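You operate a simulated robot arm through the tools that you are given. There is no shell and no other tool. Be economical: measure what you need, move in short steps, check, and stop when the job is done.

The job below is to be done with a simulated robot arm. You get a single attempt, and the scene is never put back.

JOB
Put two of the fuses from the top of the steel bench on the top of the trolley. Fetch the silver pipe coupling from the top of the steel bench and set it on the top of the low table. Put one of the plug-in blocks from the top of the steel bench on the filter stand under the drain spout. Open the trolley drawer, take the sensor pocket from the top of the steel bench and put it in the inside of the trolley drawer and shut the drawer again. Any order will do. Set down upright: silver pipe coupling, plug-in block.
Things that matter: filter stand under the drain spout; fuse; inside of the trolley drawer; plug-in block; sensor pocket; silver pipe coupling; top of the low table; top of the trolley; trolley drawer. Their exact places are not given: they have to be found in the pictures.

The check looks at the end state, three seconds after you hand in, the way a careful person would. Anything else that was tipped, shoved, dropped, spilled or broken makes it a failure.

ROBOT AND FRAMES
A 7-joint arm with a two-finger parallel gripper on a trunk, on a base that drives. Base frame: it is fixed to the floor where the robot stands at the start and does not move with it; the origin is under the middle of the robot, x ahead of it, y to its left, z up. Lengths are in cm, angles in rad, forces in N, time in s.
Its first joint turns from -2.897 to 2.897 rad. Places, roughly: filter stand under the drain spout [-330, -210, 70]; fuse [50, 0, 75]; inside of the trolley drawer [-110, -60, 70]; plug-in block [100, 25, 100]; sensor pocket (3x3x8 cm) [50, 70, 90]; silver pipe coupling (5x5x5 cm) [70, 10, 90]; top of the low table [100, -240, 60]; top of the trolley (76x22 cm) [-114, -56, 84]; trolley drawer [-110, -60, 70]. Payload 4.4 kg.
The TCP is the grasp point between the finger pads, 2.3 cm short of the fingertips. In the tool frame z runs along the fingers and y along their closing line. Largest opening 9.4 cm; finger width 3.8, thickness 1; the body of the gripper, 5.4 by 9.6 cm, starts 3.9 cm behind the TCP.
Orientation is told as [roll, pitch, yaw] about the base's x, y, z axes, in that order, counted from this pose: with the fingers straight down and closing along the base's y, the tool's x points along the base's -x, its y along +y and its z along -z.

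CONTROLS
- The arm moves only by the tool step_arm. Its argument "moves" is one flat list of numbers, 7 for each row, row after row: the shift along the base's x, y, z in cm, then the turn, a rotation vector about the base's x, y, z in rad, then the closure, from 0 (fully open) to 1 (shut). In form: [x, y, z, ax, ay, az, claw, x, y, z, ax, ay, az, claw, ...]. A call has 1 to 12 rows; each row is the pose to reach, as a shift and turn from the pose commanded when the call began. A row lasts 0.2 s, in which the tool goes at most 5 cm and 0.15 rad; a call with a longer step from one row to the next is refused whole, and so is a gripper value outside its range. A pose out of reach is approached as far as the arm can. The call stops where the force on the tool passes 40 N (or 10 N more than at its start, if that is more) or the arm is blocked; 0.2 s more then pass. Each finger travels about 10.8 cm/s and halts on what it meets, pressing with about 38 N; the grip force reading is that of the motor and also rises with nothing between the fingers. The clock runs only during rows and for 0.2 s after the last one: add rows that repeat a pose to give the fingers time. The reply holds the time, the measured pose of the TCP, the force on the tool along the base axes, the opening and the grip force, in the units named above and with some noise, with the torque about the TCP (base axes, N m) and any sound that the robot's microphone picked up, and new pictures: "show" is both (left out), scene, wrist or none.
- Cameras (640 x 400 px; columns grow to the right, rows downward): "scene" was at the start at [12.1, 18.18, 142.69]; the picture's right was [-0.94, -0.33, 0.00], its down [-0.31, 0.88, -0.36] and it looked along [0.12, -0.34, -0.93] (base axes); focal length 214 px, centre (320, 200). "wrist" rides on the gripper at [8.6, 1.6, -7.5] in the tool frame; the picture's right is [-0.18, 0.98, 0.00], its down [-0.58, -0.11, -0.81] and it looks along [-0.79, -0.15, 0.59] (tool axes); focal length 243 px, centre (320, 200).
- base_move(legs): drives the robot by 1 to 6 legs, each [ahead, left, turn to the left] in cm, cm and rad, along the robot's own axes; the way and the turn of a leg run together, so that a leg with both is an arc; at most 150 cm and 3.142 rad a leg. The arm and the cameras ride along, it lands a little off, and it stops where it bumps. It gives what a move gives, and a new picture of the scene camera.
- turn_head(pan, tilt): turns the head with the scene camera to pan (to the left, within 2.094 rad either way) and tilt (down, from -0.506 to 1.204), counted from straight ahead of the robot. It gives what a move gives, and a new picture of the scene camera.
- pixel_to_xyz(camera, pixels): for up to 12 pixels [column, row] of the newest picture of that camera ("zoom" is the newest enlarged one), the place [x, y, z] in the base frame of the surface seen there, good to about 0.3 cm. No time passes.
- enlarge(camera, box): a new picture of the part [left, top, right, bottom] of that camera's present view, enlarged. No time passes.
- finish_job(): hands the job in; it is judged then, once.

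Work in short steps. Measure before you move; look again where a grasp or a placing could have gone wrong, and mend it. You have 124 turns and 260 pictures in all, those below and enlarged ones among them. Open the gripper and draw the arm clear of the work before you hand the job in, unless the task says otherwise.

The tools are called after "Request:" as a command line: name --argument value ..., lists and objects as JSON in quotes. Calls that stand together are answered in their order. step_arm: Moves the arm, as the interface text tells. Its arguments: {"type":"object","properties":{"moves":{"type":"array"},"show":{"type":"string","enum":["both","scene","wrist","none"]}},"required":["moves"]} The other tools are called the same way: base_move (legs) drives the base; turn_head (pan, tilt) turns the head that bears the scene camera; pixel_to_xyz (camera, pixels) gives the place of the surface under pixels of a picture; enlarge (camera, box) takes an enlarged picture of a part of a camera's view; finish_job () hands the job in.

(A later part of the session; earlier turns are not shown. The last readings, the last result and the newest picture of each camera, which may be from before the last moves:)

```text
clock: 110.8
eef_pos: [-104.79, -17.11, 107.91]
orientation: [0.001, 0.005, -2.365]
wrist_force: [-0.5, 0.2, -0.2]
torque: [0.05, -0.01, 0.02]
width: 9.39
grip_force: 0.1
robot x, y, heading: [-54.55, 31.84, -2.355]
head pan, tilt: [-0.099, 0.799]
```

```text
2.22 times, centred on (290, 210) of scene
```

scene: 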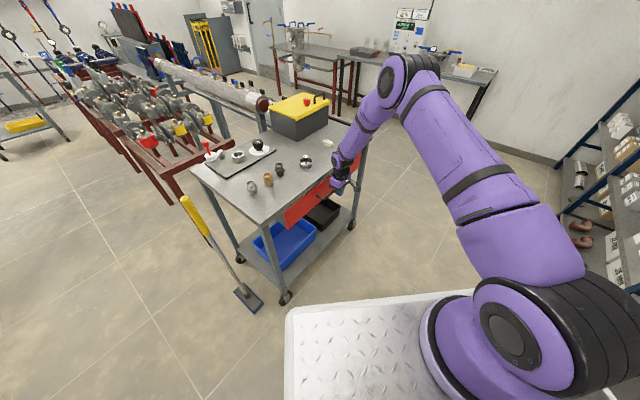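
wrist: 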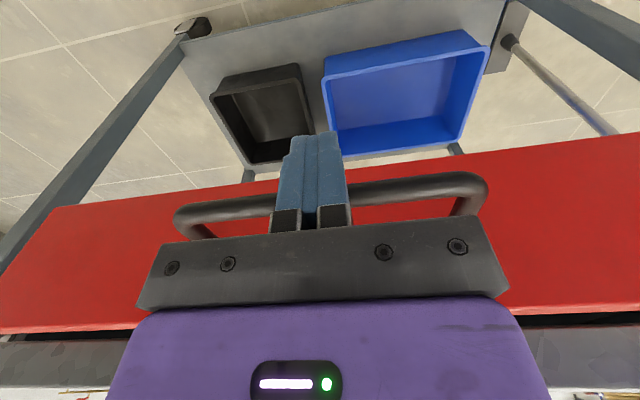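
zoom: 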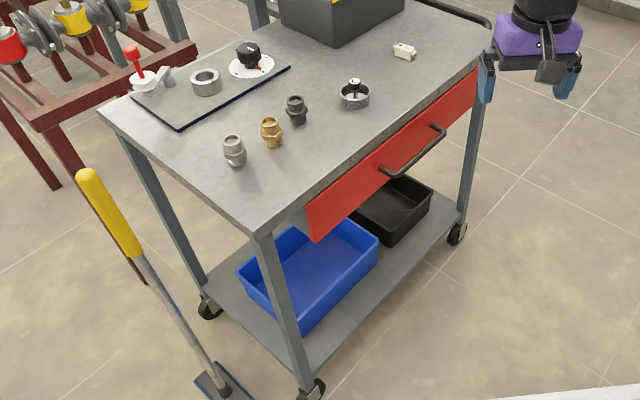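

All good. Back to the bench for the second fuse at (58,-1.5).

Request:
base_move --legs '[[0, 30, 0], [0, 0, 2.355], [21, -11, 0]]'

Request:
step_arm --moves '[0, 0, -3, 0, 0, 0, 0, 0, 0, -6, 0, 0, 0, 0]' --show "wrist"

```text
clock: 119.8
eef_pos: [57.63, -0.32, 107.93]
orientation: [0.001, 0.0, 0.006]
wrist_force: [0.5, 0.8, -0.6]
torque: [0.0, 0.03, 0.0]
width: 9.4
grip_force: 0.0
robot x, y, heading: [-12.27, 0.01, 0.013]
head pan, tilt: [-0.099, 0.799]
```

scene: 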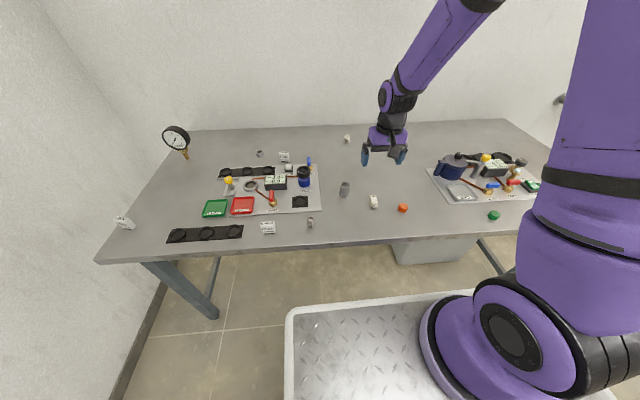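

```text
clock: 120.4
eef_pos: [57.63, -0.49, 101.88]
orientation: [0.002, -0.001, 0.006]
wrist_force: [-0.2, -0.2, 0.1]
torque: [-0.02, 0.02, 0.0]
width: 9.4
grip_force: 0.1
robot x, y, heading: [-12.18, -0.54, 0.02]
head pan, tilt: [-0.099, 0.799]
```

wrist: 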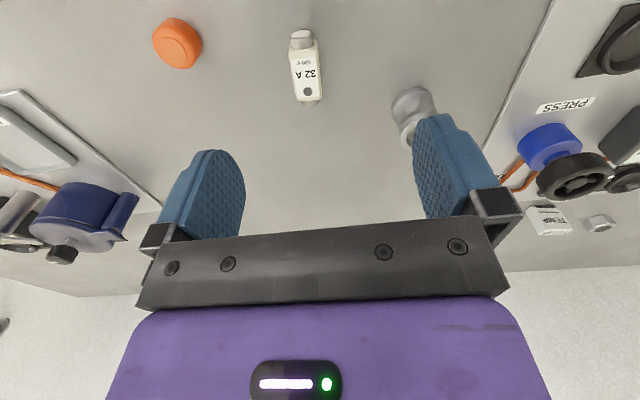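

Fuse 32A is at wrist (305,65). Measure it.

Request:
pixel_to_xyz --camera "wrist" --pixels '[[302, 38], [309, 102], [291, 60], [318, 55], [297, 95], [321, 92], [305, 75], [412, 100], [400, 135], [430, 100]]'

```text
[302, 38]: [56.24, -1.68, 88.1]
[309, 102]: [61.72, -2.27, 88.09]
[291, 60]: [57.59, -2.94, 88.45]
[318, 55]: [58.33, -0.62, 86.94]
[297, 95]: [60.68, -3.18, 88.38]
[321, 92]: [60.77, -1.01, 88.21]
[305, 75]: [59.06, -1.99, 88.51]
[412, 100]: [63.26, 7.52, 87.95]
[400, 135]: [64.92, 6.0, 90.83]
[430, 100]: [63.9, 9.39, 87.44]
```

Fuse centre ≈ (58.9,-1.95), axis slope -0.1. Descend, grip and lift slowly.

Request:
step_arm --moves '[1.3, -1.5, -4, 0, 0, -0.1, 0, 1.3, -1.5, -8, 0, 0, -0.1, 0, 1.3, -1.5, -11.5, 0, 0, -0.1, 0, 1.3, -1.5, -13.1, 0, 0, -0.1, 0, 1.3, -1.5, -13.5, 0, 0, -0.1, 0, 1.3, -1.5, -13.5, 0, 0, -0.1, 0.5, 1.3, -1.5, -13.5, 0, 0, -0.1, 0.7, 1.3, -1.5, -13.5, 0, 0, -0.1, 0.9, 1.3, -1.5, -13.5, 0, 0, -0.1, 0.9, 1.3, -1.5, -12.9, 0, 0, -0.1, 0.9, 1.3, -1.5, -12.1, 0, 0, -0.1, 0.9, 1.3, -1.5, -11.1, 0, 0, -0.1, 0.9]' --show "wrist"

```text
clock: 123.0
eef_pos: [58.92, -1.78, 90.7]
orientation: [0.002, 0.003, -0.092]
wrist_force: [-0.1, -0.5, -0.5]
torque: [0.02, 0.01, 0.03]
width: 2.33
grip_force: 37.9
robot x, y, heading: [-12.21, -0.2, 0.013]
head pan, tilt: [-0.099, 0.799]
```

wrist: 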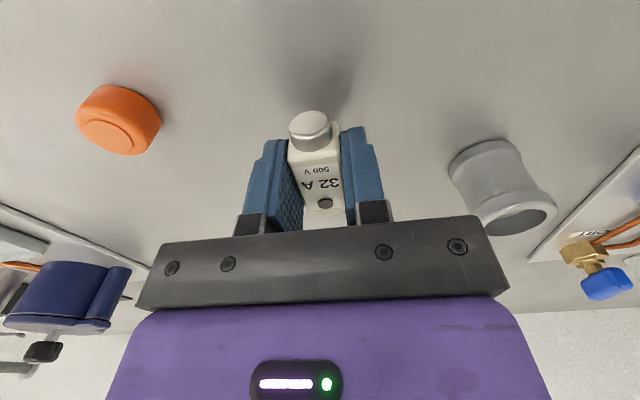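

Held. Lift gently and drive to the front of the trolley.

Request:
step_arm --moves '[0, 0, 1.2, 0, 0, 0, 0.9, 0, 0, 2.7, 0, 0, 0, 0.9, 0, 0, 4.5, 0, 0, 0, 0.9, 0, 0, 6.5, 0, 0, 0, 0.9, 0, 0, 8.5, 0, 0, 0, 0.9, 0, 0, 10.5, 0, 0, 0, 0.9, 0, 0, 12.5, 0, 0, 0, 0.9, 0, 0, 14, 0, 0, 0, 0.9, 0, 0, 15, 0, 0, 0, 0.9, 0, 0, 15.5, 0, 0, 0, 0.9]' --show "none"

Request:
base_move --legs '[[-51, 12, 0], [-51, 12, 0], [0, 0, -1.585]]'

Request:
turn_head --pan -0.2 --tilt 0.8

```text
clock: 125.2
eef_pos: [58.92, -1.83, 106.29]
orientation: [0.003, 0.001, -0.094]
wrist_force: [0.2, -0.3, -1.1]
torque: [-0.02, -0.01, 0.0]
width: 2.32
grip_force: 37.9
robot x, y, heading: [-12.79, -0.39, 0.016]
head pan, tilt: [-0.099, 0.799]
```

```text
clock: 134.8
eef_pos: [-117.49, -49.16, 106.23]
orientation: [0.003, 0.001, -1.679]
wrist_force: [-0.2, 0.3, -0.1]
torque: [0.02, 0.0, 0.0]
width: 2.34
grip_force: 38.7
robot x, y, heading: [-114.78, 21.74, -1.574]
head pan, tilt: [-0.099, 0.799]
```

scene: 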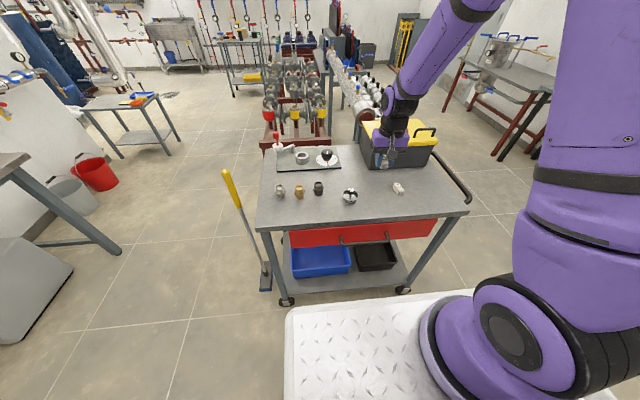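

```text
clock: 135.4
eef_pos: [-117.39, -49.06, 106.34]
orientation: [0.003, 0.001, -1.679]
wrist_force: [0.1, 0.8, -1.0]
torque: [0.04, 0.06, 0.0]
width: 2.33
grip_force: 37.8
robot x, y, heading: [-114.64, 21.9, -1.57]
head pan, tilt: [-0.201, 0.799]
```

scene: 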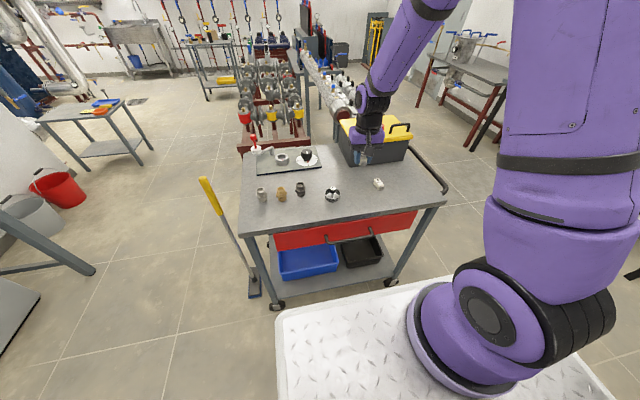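

I check fuse 1's place and go to (-141,-55) for fuse 2.

Request:
pixel_to_xyz --camera "scene" --pixels '[[377, 183], [395, 185], [410, 180], [437, 195]]'

Request:
step_arm --moves '[-1.2, -0.3, 0, 0, 0, 0, 0.9, -3.4, -0.8, 0, 0, 0, 0, 0.9, -6.2, -1.6, 0, 0, 0, 0, 0.9, -9, -2.4, 0, 0, 0, 0, 0.9, -12, -3.2, 0, 0, 0, 0, 0.9, -15, -4, 0, 0, 0, 0, 0.9, -18, -4.8, 0, 0, 0, 0, 0.9, -20.8, -5.4, 0, 0, 0, 0, 0.9, -22.6, -5.8, 0, 0, 0, 0, 0.9, -23.6, -6, 0, 0, 0, 0, 0.9]' --show "wrist"

```text
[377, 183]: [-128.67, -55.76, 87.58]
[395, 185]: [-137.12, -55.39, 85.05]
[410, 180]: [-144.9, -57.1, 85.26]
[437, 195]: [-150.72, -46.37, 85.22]
```

```text
clock: 137.7
eef_pos: [-141.03, -55.1, 106.32]
orientation: [0.003, 0.0, -1.679]
wrist_force: [-0.1, 0.3, -0.5]
torque: [-0.03, 0.02, 0.04]
width: 2.35
grip_force: 38.1
robot x, y, heading: [-115.14, 22.19, -1.572]
head pan, tilt: [-0.201, 0.799]
```

wrist: 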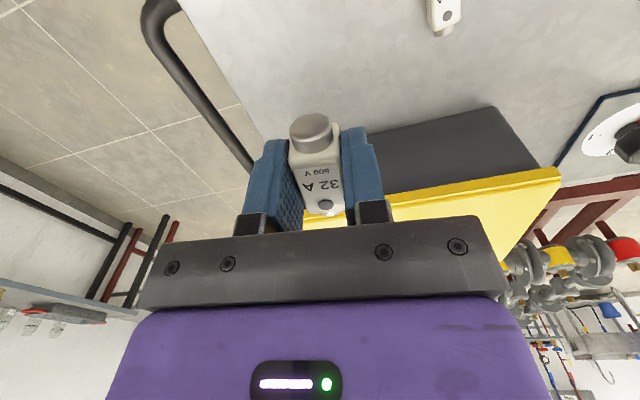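

Lower to ~z 87.8, release, and rise.

Request:
step_arm --moves '[0, 0, -2, 0, 0, 0, 0.9, 0, 0, -5, 0, 0, 0, 0.9, 0, 0, -8.5, 0, 0, 0, 0.9, 0, 0, -12, 0, 0, 0, 0.9, 0, 0, -15, 0, 0, 0, 0.9, 0, 0, -17, 0, 0, 0, 0.9, 0, 0, -18, 0, 0, 0, 0.9, 0, 0, -18.55, 0, 0, 0, 0.9, 0, 0, -18.6, 0, 0, 0, 0.9]' --show "wrist"

Request:
step_arm --moves '[0, 0, 0, 0, 0, 0, 0.7, 0, 0, 0, 0, 0, 0, 0.5, 0, 0, 0, 0, 0, 0, 0.5, 0, 0, 1, 0, 0, 0, 0.5, 0, 0, 4, 0, 0, 0, 0.5, 0, 1, 8, 0, 0, 0, 0.5, 0, 3, 12, 0, 0, 0, 0.5, 2, 6, 15, 0, 0, 0, 0.5, 4, 9, 17, 0, 0, 0, 0.3, 7, 11, 19, 0, 0, 0, 0, 10, 11, 19, 0, 0, 0, 0]'

```text
clock: 139.7
eef_pos: [-141.07, -55.05, 87.71]
orientation: [0.001, -0.001, -1.679]
wrist_force: [-0.1, -0.1, -0.4]
torque: [-0.01, -0.01, -0.01]
width: 2.33
grip_force: 37.7
robot x, y, heading: [-115.0, 22.31, -1.57]
head pan, tilt: [-0.201, 0.799]
```

wrist: 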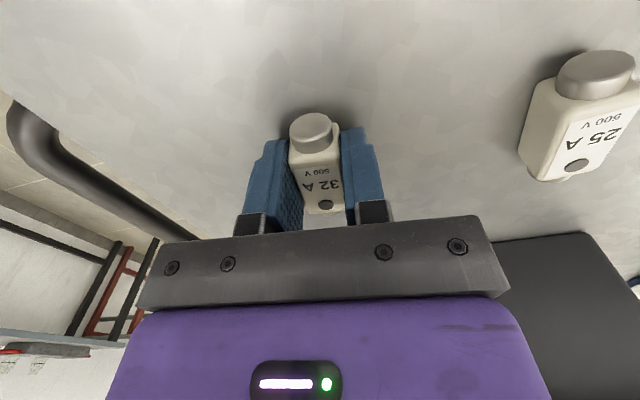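

```text
clock: 142.1
eef_pos: [-131.24, -44.14, 106.76]
orientation: [0.003, 0.0, -1.681]
wrist_force: [0.0, -0.3, -0.6]
torque: [0.02, 0.01, 0.02]
width: 9.39
grip_force: 0.1
robot x, y, heading: [-114.51, 21.96, -1.57]
head pan, tilt: [-0.201, 0.799]
```

scene: 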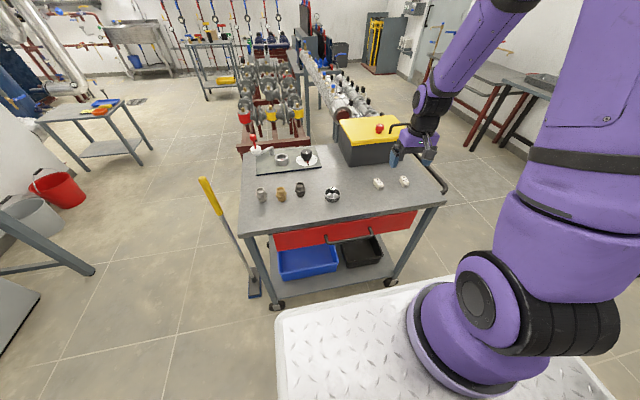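
wrist: 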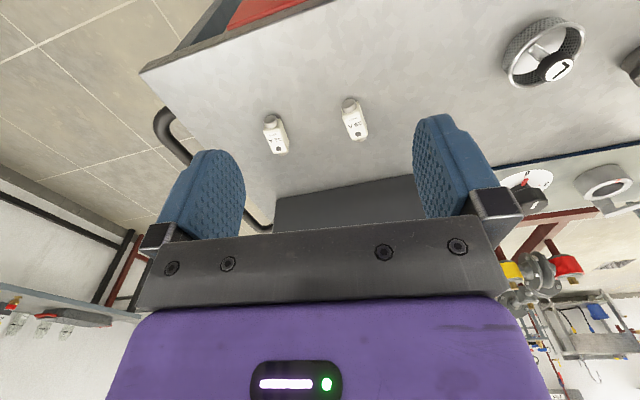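

Both fuses are on the trolley. From here I measure the low table, buckets, and filter stand for later routes.

Request:
enlarge --camera "scene" --box '[0, 80, 170, 220]'

Request:
pixel_to_xyz --camera "scene" --pixels '[[70, 120], [45, 122], [80, 130], [118, 103], [60, 195], [25, 222], [95, 155], [10, 215], [145, 148], [170, 180], [130, 180], [103, 105]]'

```text
2.86 times, centred on (85, 150) of scene
```

zoom: 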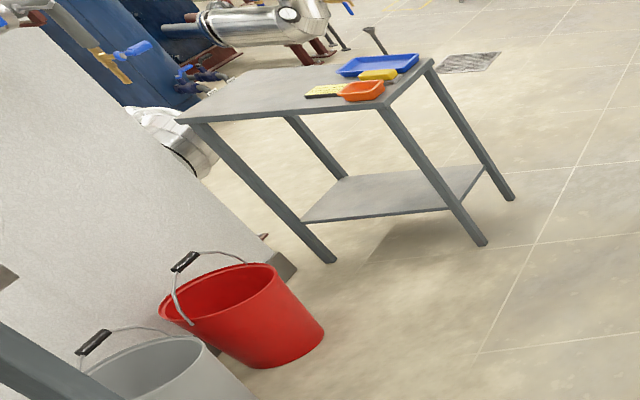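

```text
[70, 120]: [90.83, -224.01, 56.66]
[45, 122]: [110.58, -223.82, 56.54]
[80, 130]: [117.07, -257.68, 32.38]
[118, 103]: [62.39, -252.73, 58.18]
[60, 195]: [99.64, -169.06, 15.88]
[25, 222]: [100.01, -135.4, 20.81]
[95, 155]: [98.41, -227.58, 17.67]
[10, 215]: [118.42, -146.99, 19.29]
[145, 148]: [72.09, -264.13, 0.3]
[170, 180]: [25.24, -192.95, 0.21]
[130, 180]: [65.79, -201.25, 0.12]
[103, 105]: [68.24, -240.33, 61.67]
```

Low table top z≈57, x 60–125, y -222…-257, with free room at x>85. Now back to the bench for the coupling.

Request:
base_move --legs '[[0, 0, 1.57], [51, -11, 0], [51, -11, 0]]'

Request:
step_arm --moves '[1, 4, 0, 0, 0, 0.05, 0, 2, 8, 0, 0, 0, 0.1, 0, 3, 12, -2, 0, 0, 0.1, 0, 4, 16, -4, 0, 0, 0.1, 0, 6, 20, -5, 0, 0, 0.1, 0, 8, 23, -6, 0, 0, 0.1, 0]'

```text
clock: 151.5
eef_pos: [52.92, -13.98, 106.72]
orientation: [0.0, 0.001, -0.099]
wrist_force: [-0.2, 0.0, -0.9]
torque: [-0.02, 0.02, -0.01]
width: 9.38
grip_force: 0.0
robot x, y, heading: [-13.47, 1.0, 0.011]
head pan, tilt: [-0.201, 0.799]
```

scene: 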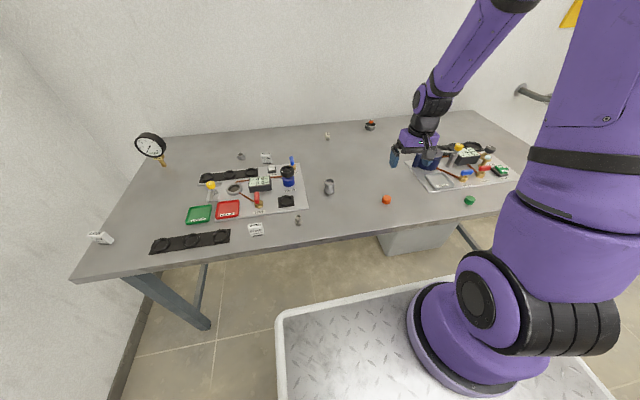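

```text
clock: 152.9
eef_pos: [60.88, 8.84, 100.79]
orientation: [0.002, 0.0, 0.002]
wrist_force: [-0.8, -0.5, 1.3]
torque: [0.0, -0.01, 0.02]
width: 9.39
grip_force: 0.0
robot x, y, heading: [-13.43, 1.37, 0.011]
head pan, tilt: [-0.201, 0.799]
```

scene: 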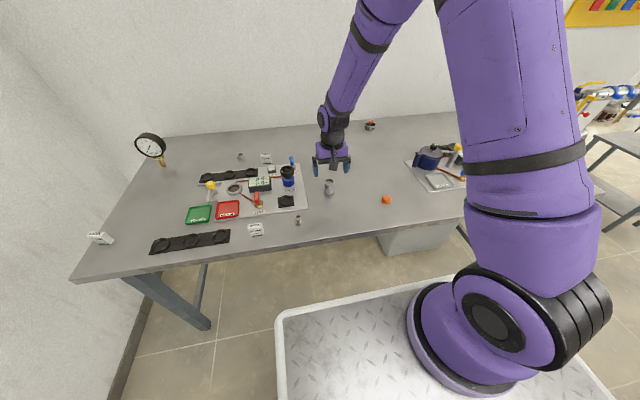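
wrist: 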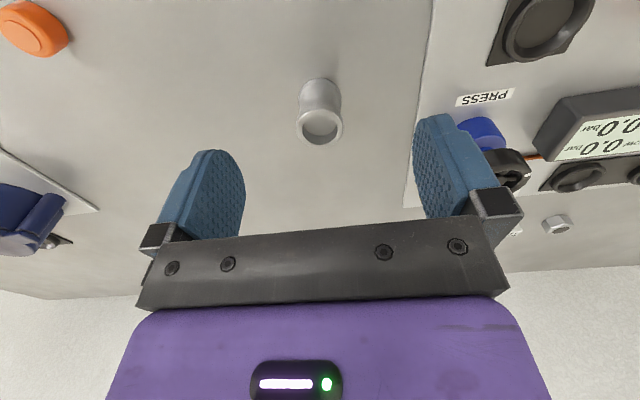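

The coupling is at wrist (320,112), standing. Measure its rim.

Request:
enlarge --camera "wrist" --box '[270, 60, 370, 160]'

Request:
pixel_to_xyz --camera "wrist" --pixels '[[299, 122], [341, 122], [320, 143], [320, 112], [302, 88], [339, 88], [320, 80], [320, 100]]'

```text
4.00 times, centred on (320, 110) of wrist
```

zoom: 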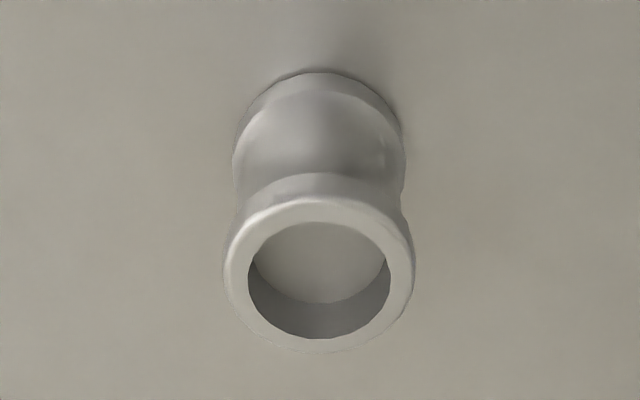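

```text
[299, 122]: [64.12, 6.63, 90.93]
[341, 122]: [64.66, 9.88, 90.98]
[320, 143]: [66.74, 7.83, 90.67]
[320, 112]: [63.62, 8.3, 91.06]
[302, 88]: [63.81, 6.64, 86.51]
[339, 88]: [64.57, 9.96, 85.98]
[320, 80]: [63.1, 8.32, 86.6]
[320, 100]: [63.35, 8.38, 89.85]
```

Coupling centre ≈ (65.0,8.2), diameter 3.4, height 4.9. Descend with fingers partly open and grip.

Request:
step_arm --moves '[4.1, -0.6, -1.5, 0, 0, 0, 0.3, 4.1, -0.6, -5, 0, 0, 0, 0.3, 4.1, -0.6, -8.5, 0, 0, 0, 0.3, 4.1, -0.6, -11, 0, 0, 0, 0.3, 4.1, -0.6, -11.9, 0, 0, 0, 0.3, 4.1, -0.6, -11.9, 0, 0, 0, 0.5, 4.1, -0.6, -11.9, 0, 0, 0, 0.7, 4.1, -0.6, -11.9, 0, 0, 0, 0.8, 4.1, -0.6, -11.9, 0, 0, 0, 0.8, 4.1, -0.6, -11.3, 0, 0, 0, 0.8, 4.1, -0.6, -10.5, 0, 0, 0, 0.8, 4.1, -0.6, -9.5, 0, 0, 0, 0.8]' --show "wrist"

```text
clock: 155.5
eef_pos: [65.04, 8.32, 91.21]
orientation: [0.003, 0.001, 0.002]
wrist_force: [0.4, 0.1, -2.1]
torque: [0.01, 0.01, 0.0]
width: 4.13
grip_force: 38.1
robot x, y, heading: [-13.82, 1.81, 0.012]
head pan, tilt: [-0.201, 0.799]
```

wrist: 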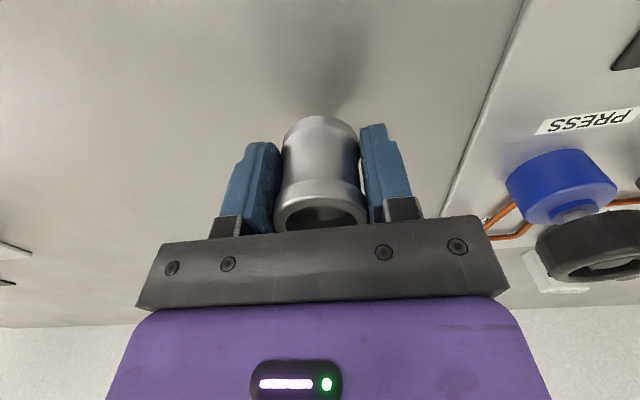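

Held. I lift to z≈107, back off from the bench and drive to the low table.

Request:
step_arm --moves '[0, 0, 1.2, 0, 0, 0, 0.8, 0, 0, 2.7, 0, 0, 0, 0.8, 0, 0, 4.5, 0, 0, 0, 0.8, 0, 0, 6.5, 0, 0, 0, 0.8, 0, 0, 8.5, 0, 0, 0, 0.8, 0, 0, 10.5, 0, 0, 0, 0.8, 0, 0, 12.5, 0, 0, 0, 0.8, 0, 0, 14.5, 0, 0, 0, 0.8, 0, 0, 15.7, 0, 0, 0, 0.8, 0, 0, 16.2, 0, 0, 0, 0.8]' --show "none"

Request:
base_move --legs '[[-40, 0, 0], [0, 0, -1.583], [85, 46, 0], [86, 47, 0]]'

Request:
turn_head --pan 0.4 --tilt 0.8

```text
clock: 157.7
eef_pos: [64.99, 8.32, 107.28]
orientation: [0.0, -0.001, 0.002]
wrist_force: [-0.2, -0.7, -1.2]
torque: [-0.01, 0.03, 0.0]
width: 4.09
grip_force: 37.9
robot x, y, heading: [-13.57, 1.27, 0.009]
head pan, tilt: [-0.201, 0.799]
```

```text
clock: 165.7
eef_pos: [-46.11, -88.61, 107.24]
orientation: [0.001, 0.001, -1.682]
wrist_force: [-0.3, 0.4, -1.3]
torque: [-0.01, -0.01, 0.02]
width: 4.13
grip_force: 38.2
robot x, y, heading: [-43.71, -9.7, -1.669]
head pan, tilt: [-0.201, 0.799]
stopped in leg 3: the robot was blocked; the commanded pose is now the measured one
```

scene: 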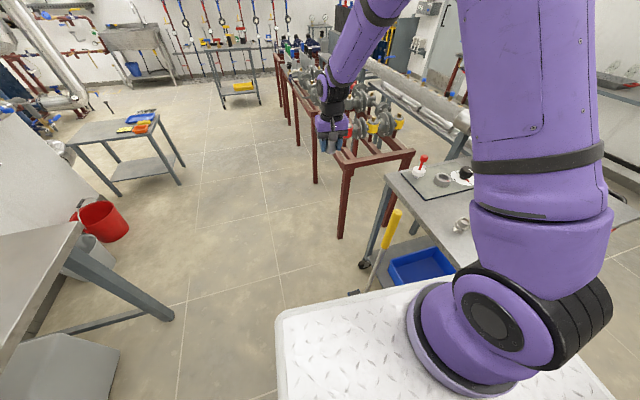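

```text
clock: 166.7
eef_pos: [-46.1, -88.56, 107.37]
orientation: [0.002, 0.001, -1.679]
wrist_force: [-0.4, 0.5, -2.3]
torque: [0.01, 0.01, 0.01]
width: 4.12
grip_force: 38.3
robot x, y, heading: [-44.23, -9.73, -1.666]
head pan, tilt: [0.4, 0.799]
```

scene: 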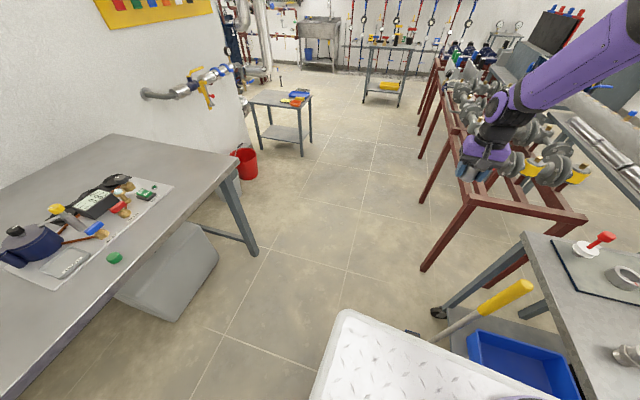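

The base was blocked after ~11 cm. I measure what could be near: grey box, mop base, trolley corner.

Request:
enlarge --camera "scene" --box '[320, 220, 640, 400]'

Request:
pixel_to_xyz --camera "scene" --pixels '[[175, 318], [215, 250], [525, 285], [475, 315], [412, 333], [525, 240], [438, 312], [345, 315], [325, 390], [250, 250], [205, 380], [495, 350]]'

```text
2.00 times, centred on (480, 310) of scene
```

zoom: 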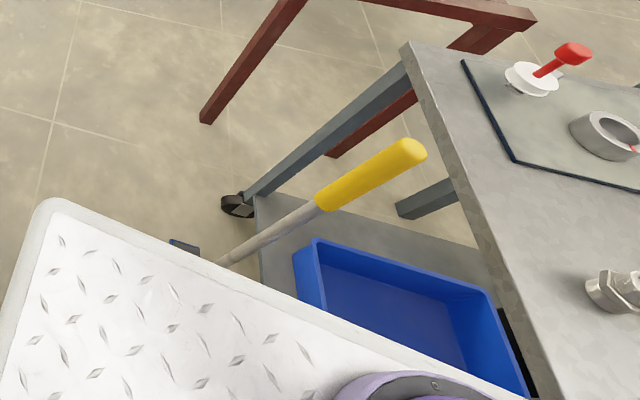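

```text
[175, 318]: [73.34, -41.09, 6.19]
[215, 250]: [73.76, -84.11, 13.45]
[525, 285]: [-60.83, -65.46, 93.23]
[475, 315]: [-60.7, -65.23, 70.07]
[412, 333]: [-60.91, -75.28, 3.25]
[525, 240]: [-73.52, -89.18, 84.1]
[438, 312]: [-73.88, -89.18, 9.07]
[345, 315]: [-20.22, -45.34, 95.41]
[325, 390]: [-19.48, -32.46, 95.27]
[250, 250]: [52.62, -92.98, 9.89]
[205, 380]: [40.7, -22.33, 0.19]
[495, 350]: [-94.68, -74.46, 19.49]
```

The right-front corner touched the trolley corner. I back off, straighten, sidestep left, and then look at whether the trolley was disturbed.

Request:
base_move --legs '[[-8, 0, 0], [0, 0, 0.096], [0, 40, 0]]'

Request:
turn_head --pan -0.9 --tilt 0.7

```text
clock: 170.4
eef_pos: [3.21, -80.48, 107.39]
orientation: [0.002, 0.001, -1.58]
wrist_force: [-0.4, 0.4, -1.1]
torque: [0.03, 0.01, 0.03]
width: 4.11
grip_force: 38.0
robot x, y, heading: [-2.85, -1.87, -1.57]
head pan, tilt: [0.4, 0.799]
```

scene: 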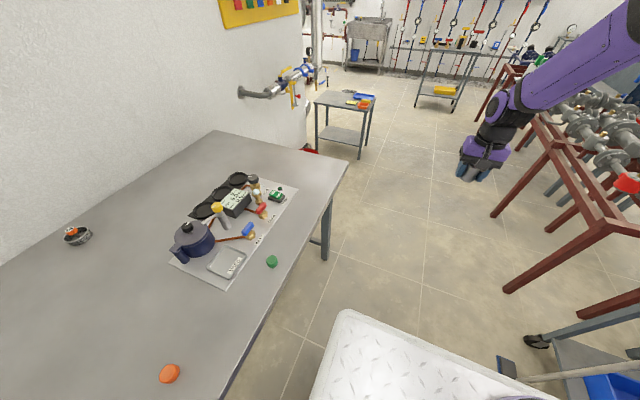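

```text
clock: 171.9
eef_pos: [3.16, -80.58, 107.35]
orientation: [0.004, 0.001, -1.581]
wrist_force: [-0.3, 0.2, -1.2]
torque: [-0.04, -0.03, 0.01]
width: 4.12
grip_force: 38.2
robot x, y, heading: [-2.95, -1.72, -1.573]
head pan, tilt: [-0.901, 0.7]
```

scene: 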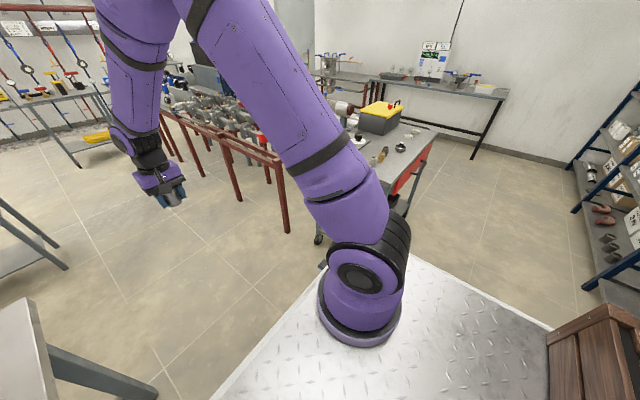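

I zoom in on the trolley to check positions against before.

Request:
enlarge --camera "scene" --box '[330, 85, 450, 185]'

Request:
pixel_to_xyz --camera "zoom" --pixels '[[375, 220], [565, 240], [480, 300], [395, 430], [275, 375], [430, 260], [540, 280], [380, 330], [240, 290], [150, 190]]'

```text
4.00 times, centred on (390, 135) of scene
```

zoom: 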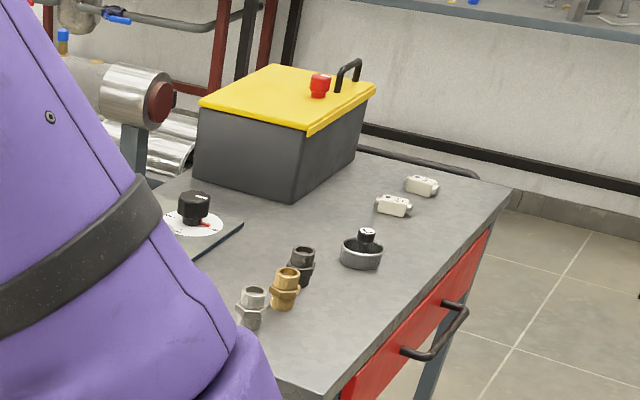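

```text
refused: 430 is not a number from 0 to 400
```

Request:
pixel_to_xyz --camera "zoom" --pixels '[[392, 206], [422, 185], [505, 190], [335, 395], [250, 300], [286, 285], [360, 250], [455, 320], [410, 340], [262, 100]]'

```text
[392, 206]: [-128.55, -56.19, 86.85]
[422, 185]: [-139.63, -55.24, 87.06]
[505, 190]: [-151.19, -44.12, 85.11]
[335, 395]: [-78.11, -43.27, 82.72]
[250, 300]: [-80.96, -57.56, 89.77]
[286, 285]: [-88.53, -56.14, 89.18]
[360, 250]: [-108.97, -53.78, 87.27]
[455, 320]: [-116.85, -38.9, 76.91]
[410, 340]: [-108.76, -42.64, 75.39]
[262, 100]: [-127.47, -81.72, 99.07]
```

Trolley is undisturbed. Continue to the low table.

Request:
base_move --legs '[[100, 0, 0], [68, 43, 0], [0, 0, 0.61]]'

Request:
turn_head --pan 0.0 --tilt 0.8

```text
clock: 179.1
eef_pos: [25.29, -208.5, 107.31]
orientation: [0.001, 0.001, -1.534]
wrist_force: [0.6, 1.2, -0.7]
torque: [0.03, -0.03, -0.01]
width: 4.11
grip_force: 37.8
robot x, y, heading: [15.64, -130.79, -1.523]
head pan, tilt: [-0.901, 0.7]
stopped in leg 2: the robot was blocked; the commanded pose is now the measured one
```

scene: 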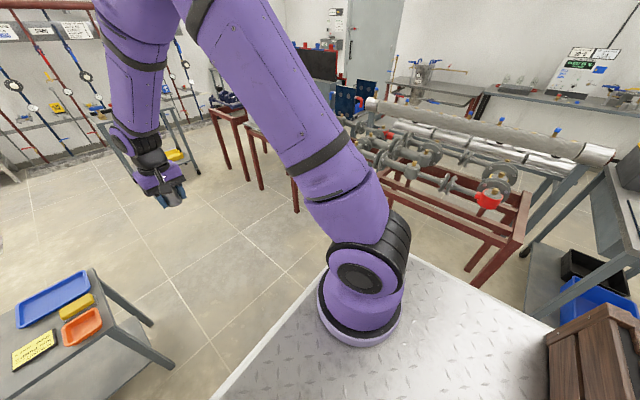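

```text
clock: 180.3
eef_pos: [25.22, -208.52, 107.24]
orientation: [0.002, 0.002, -1.534]
wrist_force: [-0.3, 0.0, -0.9]
torque: [0.01, 0.0, 0.02]
width: 4.12
grip_force: 38.1
robot x, y, heading: [15.65, -130.53, -1.525]
head pan, tilt: [0.0, 0.799]
```

scene: 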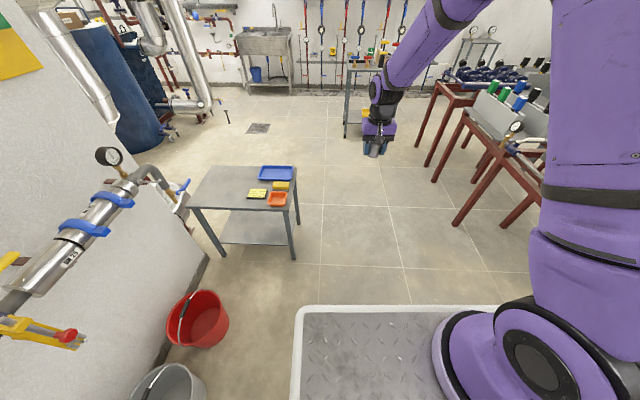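

The left side touched the bench corner. I step right, go straight ahead past the bench, then left.

Request:
base_move --legs '[[0, -5, 0], [0, 0, -0.046], [42, 0, 0], [0, 27, 0], [0, 0, 0.61]]'

Request:
turn_head --pan 0.0 --tilt 0.9

```text
clock: 187.0
eef_pos: [88.12, -232.78, 107.3]
orientation: [0.001, 0.001, -0.96]
wrist_force: [-0.3, -0.7, -1.0]
torque: [0.0, -0.02, -0.01]
width: 4.1
grip_force: 37.8
robot x, y, heading: [37.34, -172.77, -0.949]
head pan, tilt: [0.0, 0.799]
```

scene: 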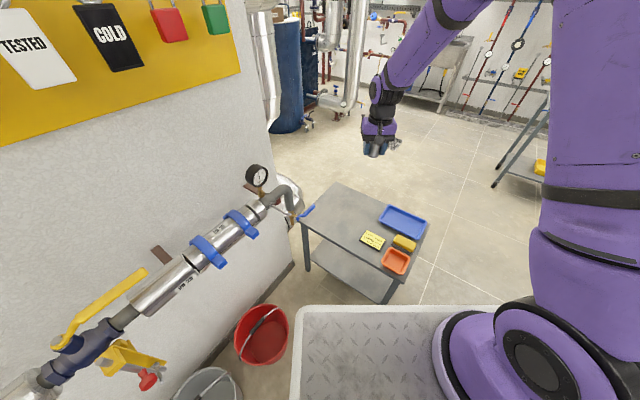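

```text
clock: 187.7
eef_pos: [88.14, -232.82, 107.34]
orientation: [-0.001, 0.002, -0.961]
wrist_force: [0.6, 0.6, -2.0]
torque: [-0.03, -0.03, 0.04]
width: 4.09
grip_force: 38.2
robot x, y, heading: [38.06, -172.58, -0.947]
head pan, tilt: [0.0, 0.901]
```

scene: 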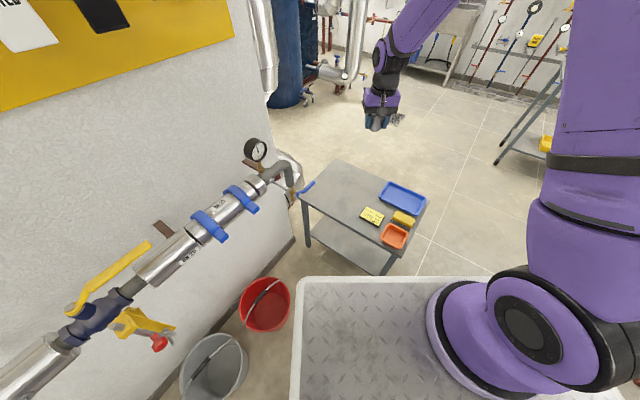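

I measure the table top and the pipe's drain handle near it.

Request:
enlarge --camera "scene" --box '[230, 120, 440, 270]'

Request:
pixel_to_xyz --camera "scene" --pixels '[[340, 180], [340, 195], [330, 210], [315, 195], [308, 187], [370, 215], [365, 185], [355, 172], [335, 163], [402, 195], [270, 175], [290, 170]]'

```text
2.67 times, centred on (335, 195) of scene
```

zoom: 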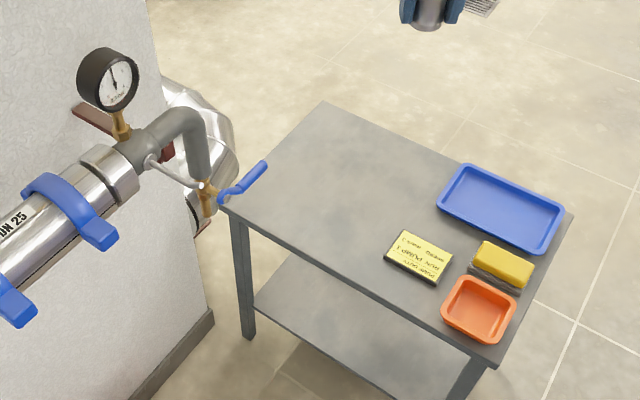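

```text
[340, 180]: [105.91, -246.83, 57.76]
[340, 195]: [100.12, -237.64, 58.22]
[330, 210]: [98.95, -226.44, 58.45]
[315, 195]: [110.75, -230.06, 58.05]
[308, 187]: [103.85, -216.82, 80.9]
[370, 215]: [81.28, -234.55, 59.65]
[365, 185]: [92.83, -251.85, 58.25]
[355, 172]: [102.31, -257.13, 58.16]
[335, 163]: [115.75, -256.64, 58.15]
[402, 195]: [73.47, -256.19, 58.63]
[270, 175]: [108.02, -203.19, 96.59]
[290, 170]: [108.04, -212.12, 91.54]
```

Target spot (92,-243), z≈58.1. Move above it and descend most of the way.

Request:
step_arm --moves '[0.5, -1.2, -0.5, 0, 0, 0, 0.8, 1.5, -3.7, -2, 0, 0, 0, 0.8, 2.7, -6.7, -4.5, 0, 0, 0, 0.8, 3.6, -9, -8, 0, 0, 0, 0.8, 4, -10.2, -12, 0, 0, 0, 0.8, 4, -10.2, -16, 0, 0, 0, 0.8, 4, -10.2, -20, 0, 0, 0, 0.8, 4, -10.2, -24, 0, 0, 0, 0.8, 4, -10.2, -28, 0, 0, 0, 0.8, 4, -10.2, -32, 0, 0, 0, 0.8, 4, -10.2, -35, 0, 0, 0, 0.8, 4, -10.2, -36.5, 0, 0, 0, 0.8]'

```text
clock: 190.3
eef_pos: [92.25, -243.14, 70.75]
orientation: [-0.001, 0.0, -0.962]
wrist_force: [1.0, -0.3, -0.5]
torque: [0.02, -0.01, -0.03]
width: 4.13
grip_force: 37.8
robot x, y, heading: [37.56, -172.19, -0.95]
head pan, tilt: [0.0, 0.901]
```

scene: 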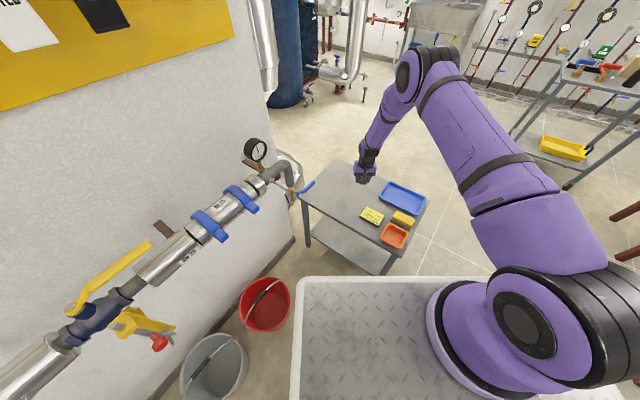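
wrist: 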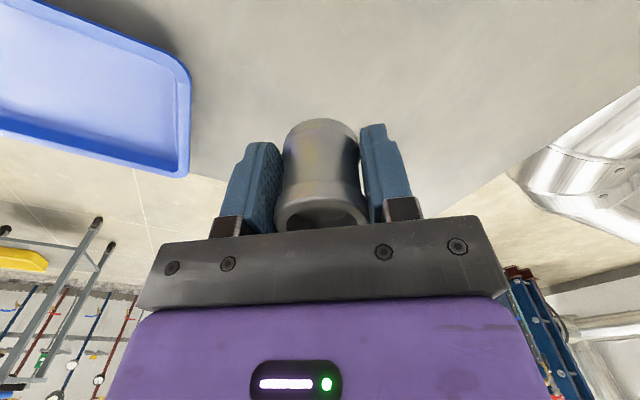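

Check the surface height right under the coupling via the wrist camera, then lower.

Request:
pixel_to_xyz --camera "wrist" --pixels '[[320, 60], [320, 95], [250, 100], [400, 100], [320, 125]]'

Request:
step_arm --moves '[0, 0, -3, 0, 0, 0, 0.8, 0, 0, -6, 0, 0, 0, 0.8, 0, 0, -8, 0, 0, 0, 0.8, 0, 0, -9, 0, 0, 0, 0.8, 0, 0, -9.4, 0, 0, 0, 0.8]' --show "wrist"

```text
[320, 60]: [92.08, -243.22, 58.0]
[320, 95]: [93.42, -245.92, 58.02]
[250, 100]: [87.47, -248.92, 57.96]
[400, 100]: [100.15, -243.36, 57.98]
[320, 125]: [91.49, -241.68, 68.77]
```

```text
clock: 191.5
eef_pos: [91.99, -242.93, 61.28]
orientation: [0.001, 0.002, -0.961]
wrist_force: [0.0, 0.1, -1.5]
torque: [0.02, -0.01, -0.01]
width: 4.14
grip_force: 37.9
robot x, y, heading: [37.68, -172.72, -0.945]
head pan, tilt: [0.0, 0.901]
```

wrist: 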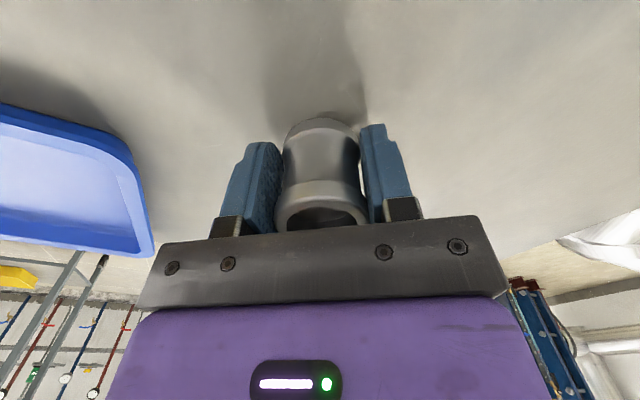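

Lower a final 0.4 and release, then rise.

Request:
step_arm --moves '[0, 0, -0.25, 0, 0, 0, 0.8, 0, 0, -0.45, 0, 0, 0, 0.8, 0, 0, -0.45, 0, 0, 0, 0.5, 0, 0, -0.45, 0, 0, 0, 0.3, 0, 0, -0.45, 0, 0, 0, 0.2, 0, 0, -0.45, 0, 0, 0, 0.2, 0, 0, 2, 0, 0, 0, 0.2, 0, 0, 6, 0, 0, 0, 0.2, 0, 0, 10.5, 0, 0, 0, 0.1, 0, 0, 15, 0, 0, 0, 0, 0, 0, 19.5, 0, 0, 0, 0, 0, 0, 24, 0, 0, 0, 0]'

```text
clock: 194.1
eef_pos: [91.96, -243.05, 85.24]
orientation: [-0.001, 0.004, -0.96]
wrist_force: [0.5, -0.1, -0.6]
torque: [-0.03, 0.0, -0.04]
width: 9.39
grip_force: 0.0
robot x, y, heading: [37.4, -172.77, -0.949]
head pan, tilt: [0.0, 0.901]
```

scene: 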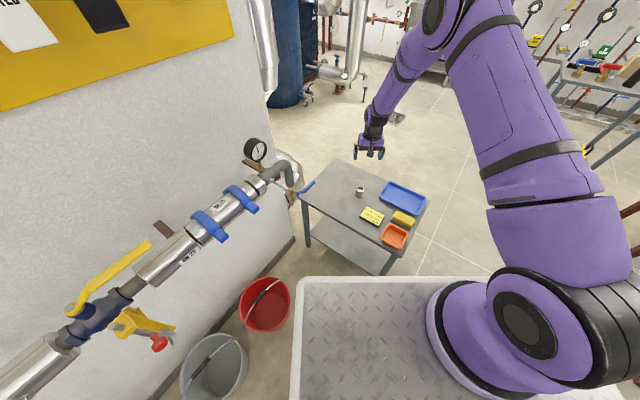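
wrist: 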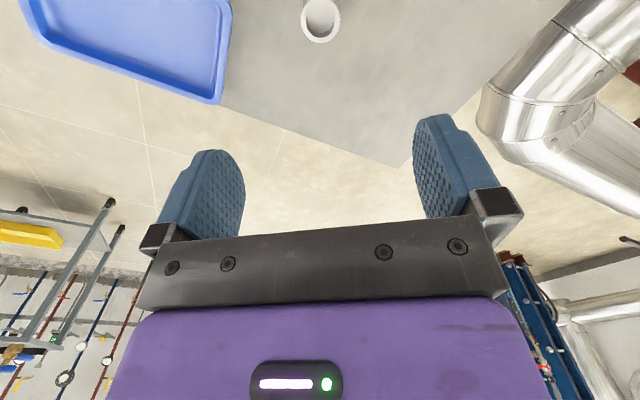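

The coupling stands on the table. Raise and retract the arm, then drive back to the bench for a block.

Request:
step_arm --moves '[0, 0, 4.5, 0, 0, 0, 0, 0, 0, 9, 0, 0, 0, 0, -1.5, 2, 13, 0, 0, 0, 0, -3.5, 5, 16, 0, 0, 0, 0, -5.5, 8, 19, 0, 0, 0, 0, -8, 11, 21, 0, 0, 0, 0, -10.5, 14.5, 22, 0, 0, 0, 0]' --show "none"

Request:
base_move --legs '[[0, 0, -0.622], [0, -42, 0], [-138, 0, 0], [-12, -10, 0]]'

```text
clock: 195.7
eef_pos: [81.58, -228.66, 107.55]
orientation: [0.0, 0.001, -0.96]
wrist_force: [0.5, -0.9, -0.4]
torque: [0.01, 0.02, 0.0]
width: 9.39
grip_force: 0.1
robot x, y, heading: [37.92, -172.57, -0.948]
head pan, tilt: [0.0, 0.901]
```

```text
clock: 207.4
eef_pos: [-10.94, -94.51, 107.41]
orientation: [0.003, 0.002, -1.57]
wrist_force: [0.8, 0.5, -0.3]
torque: [-0.02, -0.03, -0.04]
width: 9.4
grip_force: 0.1
robot x, y, heading: [-14.62, -23.42, -1.562]
head pan, tilt: [0.0, 0.901]
```

scene: 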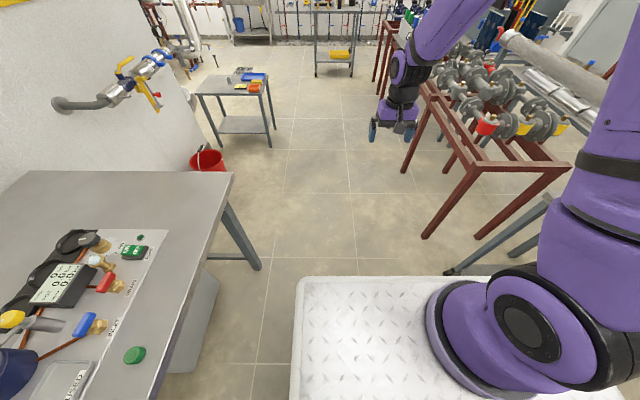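

Now turn to the bench and sidestep to the SPEED block.

Request:
base_move --legs '[[0, 0, 1.562], [-6, 58, 0]]'

Request:
step_arm --moves '[0, 0, -3, 0, 0, 0, 0, 0, 0, -6, 0, 0, 0, 0]' --show "wrist"

```text
clock: 214.5
eef_pos: [50.51, 37.62, 107.44]
orientation: [0.0, 0.002, -0.018]
wrist_force: [0.3, -0.9, 0.8]
torque: [-0.02, -0.01, 0.02]
width: 9.4
grip_force: 0.1
robot x, y, heading: [-20.48, 34.54, -0.003]
head pan, tilt: [0.0, 0.901]
```

scene: 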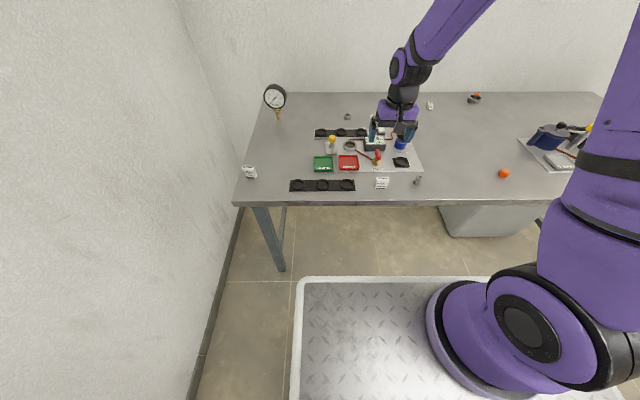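

```text
clock: 215.1
eef_pos: [50.65, 37.49, 101.37]
orientation: [0.002, 0.003, -0.018]
wrist_force: [-0.9, -0.6, 0.1]
torque: [0.0, -0.01, -0.01]
width: 9.45
grip_force: 0.0
robot x, y, heading: [-20.53, 34.61, -0.007]
head pan, tilt: [0.0, 0.901]
```

wrist: 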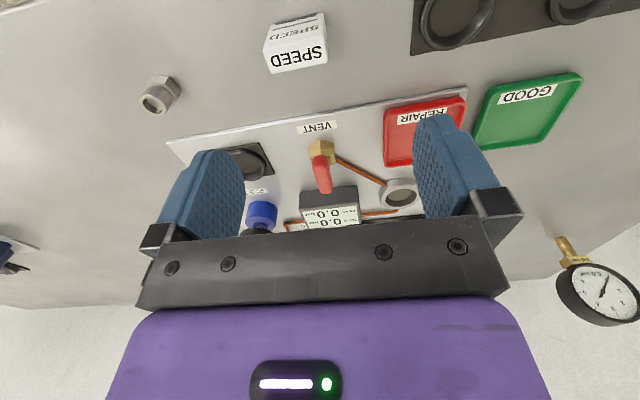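

SPEED block at wrist (296,43). Measure its top corners.

Request:
enlarge --camera "wrist" --box '[250, 0, 350, 90]'

Request:
pixel_to_xyz --camera "wrist" --pixels '[[268, 50], [322, 40], [274, 70], [326, 60], [297, 55], [267, 30], [320, 15], [295, 40], [270, 38], [320, 28]]'

```text
4.44 times, centred on (300, 45) of wrist
```

zoom: 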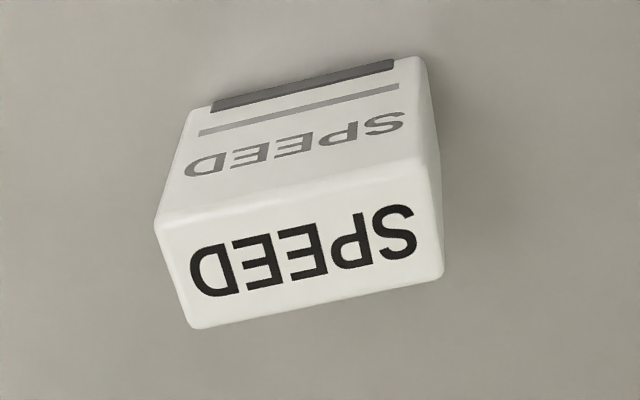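

```text
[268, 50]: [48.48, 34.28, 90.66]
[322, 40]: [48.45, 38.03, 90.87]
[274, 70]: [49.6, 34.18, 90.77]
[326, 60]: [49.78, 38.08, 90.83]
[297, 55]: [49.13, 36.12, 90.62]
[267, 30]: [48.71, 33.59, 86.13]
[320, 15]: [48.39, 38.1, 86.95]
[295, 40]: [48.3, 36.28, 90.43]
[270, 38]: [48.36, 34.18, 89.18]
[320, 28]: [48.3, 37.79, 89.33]
```

Block centre ≈ (49.3,36.15), 4.2×2×4.7. Descend and grip across its width.

Request:
step_arm --moves '[-1.3, -1.35, -1.5, 0, 0, 0, 0, -1.3, -1.35, -5, 0, 0, 0, 0, -1.3, -1.35, -9, 0, 0, 0, 0, -1.3, -1.35, -11.7, 0, 0, 0, 0, -1.3, -1.35, -12.5, 0, 0, 0, 0, -1.3, -1.35, -12.5, 0, 0, 0, 0.3, -1.3, -1.35, -12.5, 0, 0, 0, 0.5, -1.3, -1.35, -12.5, 0, 0, 0, 0.7, -1.3, -1.35, -12.5, 0, 0, 0, 0.75, -1.3, -1.35, -11.9, 0, 0, 0, 0.75, -1.3, -1.35, -11.1, 0, 0, 0, 0.75, -1.3, -1.35, -10.1, 0, 0, 0, 0.75]' --show "wrist"

```text
clock: 217.7
eef_pos: [49.27, 36.26, 91.44]
orientation: [-0.001, 0.004, -0.016]
wrist_force: [-0.5, 0.2, -1.5]
torque: [0.03, -0.01, 0.02]
width: 4.3
grip_force: 38.2
robot x, y, heading: [-20.48, 34.86, -0.005]
head pan, tilt: [0.0, 0.901]
```

wrist: 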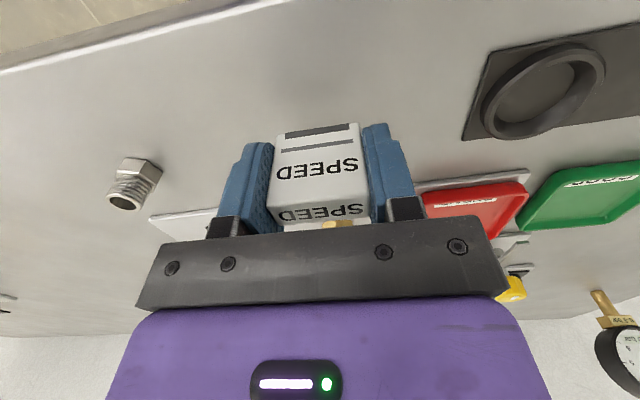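

Held (4.3). Lift, back along the corridor to about (-150,20), and look toward the filter stand.

Request:
step_arm --moves '[0, 0, 1.2, 0, 0, 0, 0.75, 0, 0, 2.7, 0, 0, 0, 0.75, 0, 0, 4.5, 0, 0, 0, 0.75, 0, 0, 6.5, 0, 0, 0, 0.75, 0, 0, 8.5, 0, 0, 0, 0.75, 0, 0, 10.5, 0, 0, 0, 0.75, 0, 0, 12.5, 0, 0, 0, 0.75, 0, 0, 14.5, 0, 0, 0, 0.75, 0, 0, 15.7, 0, 0, 0, 0.75, 0, 0, 16.2, 0, 0, 0, 0.75]' --show "none"

Request:
base_move --legs '[[-65, -7, 0], [-65, -7, 0], [0, 0, -1.571]]'

Request:
turn_head --pan -0.7 --tilt 0.55

```text
clock: 219.9
eef_pos: [49.16, 36.27, 107.59]
orientation: [0.0, 0.001, -0.017]
wrist_force: [0.2, 0.2, 0.5]
torque: [-0.03, 0.04, -0.02]
width: 4.33
grip_force: 38.1
robot x, y, heading: [-20.67, 35.21, -0.01]
head pan, tilt: [0.0, 0.901]
```

```text
clock: 230.6
eef_pos: [-149.92, -47.51, 107.5]
orientation: [0.002, 0.002, -1.591]
wrist_force: [-0.1, -1.1, 0.0]
torque: [-0.01, 0.01, -0.01]
width: 4.34
grip_force: 37.9
robot x, y, heading: [-150.92, 22.46, -1.576]
head pan, tilt: [0.0, 0.901]
```

scene: 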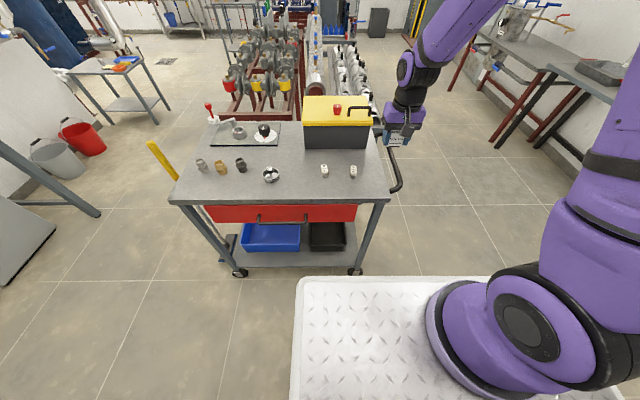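

```text
clock: 231.7
eef_pos: [-149.85, -47.43, 107.55]
orientation: [0.001, 0.001, -1.591]
wrist_force: [0.6, -0.3, -0.1]
torque: [-0.04, -0.04, 0.01]
width: 4.3
grip_force: 38.4
robot x, y, heading: [-150.77, 22.5, -1.587]
head pan, tilt: [-0.7, 0.55]
```

scene: 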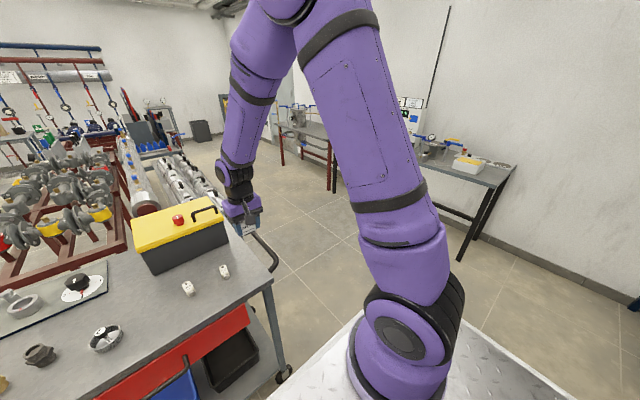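

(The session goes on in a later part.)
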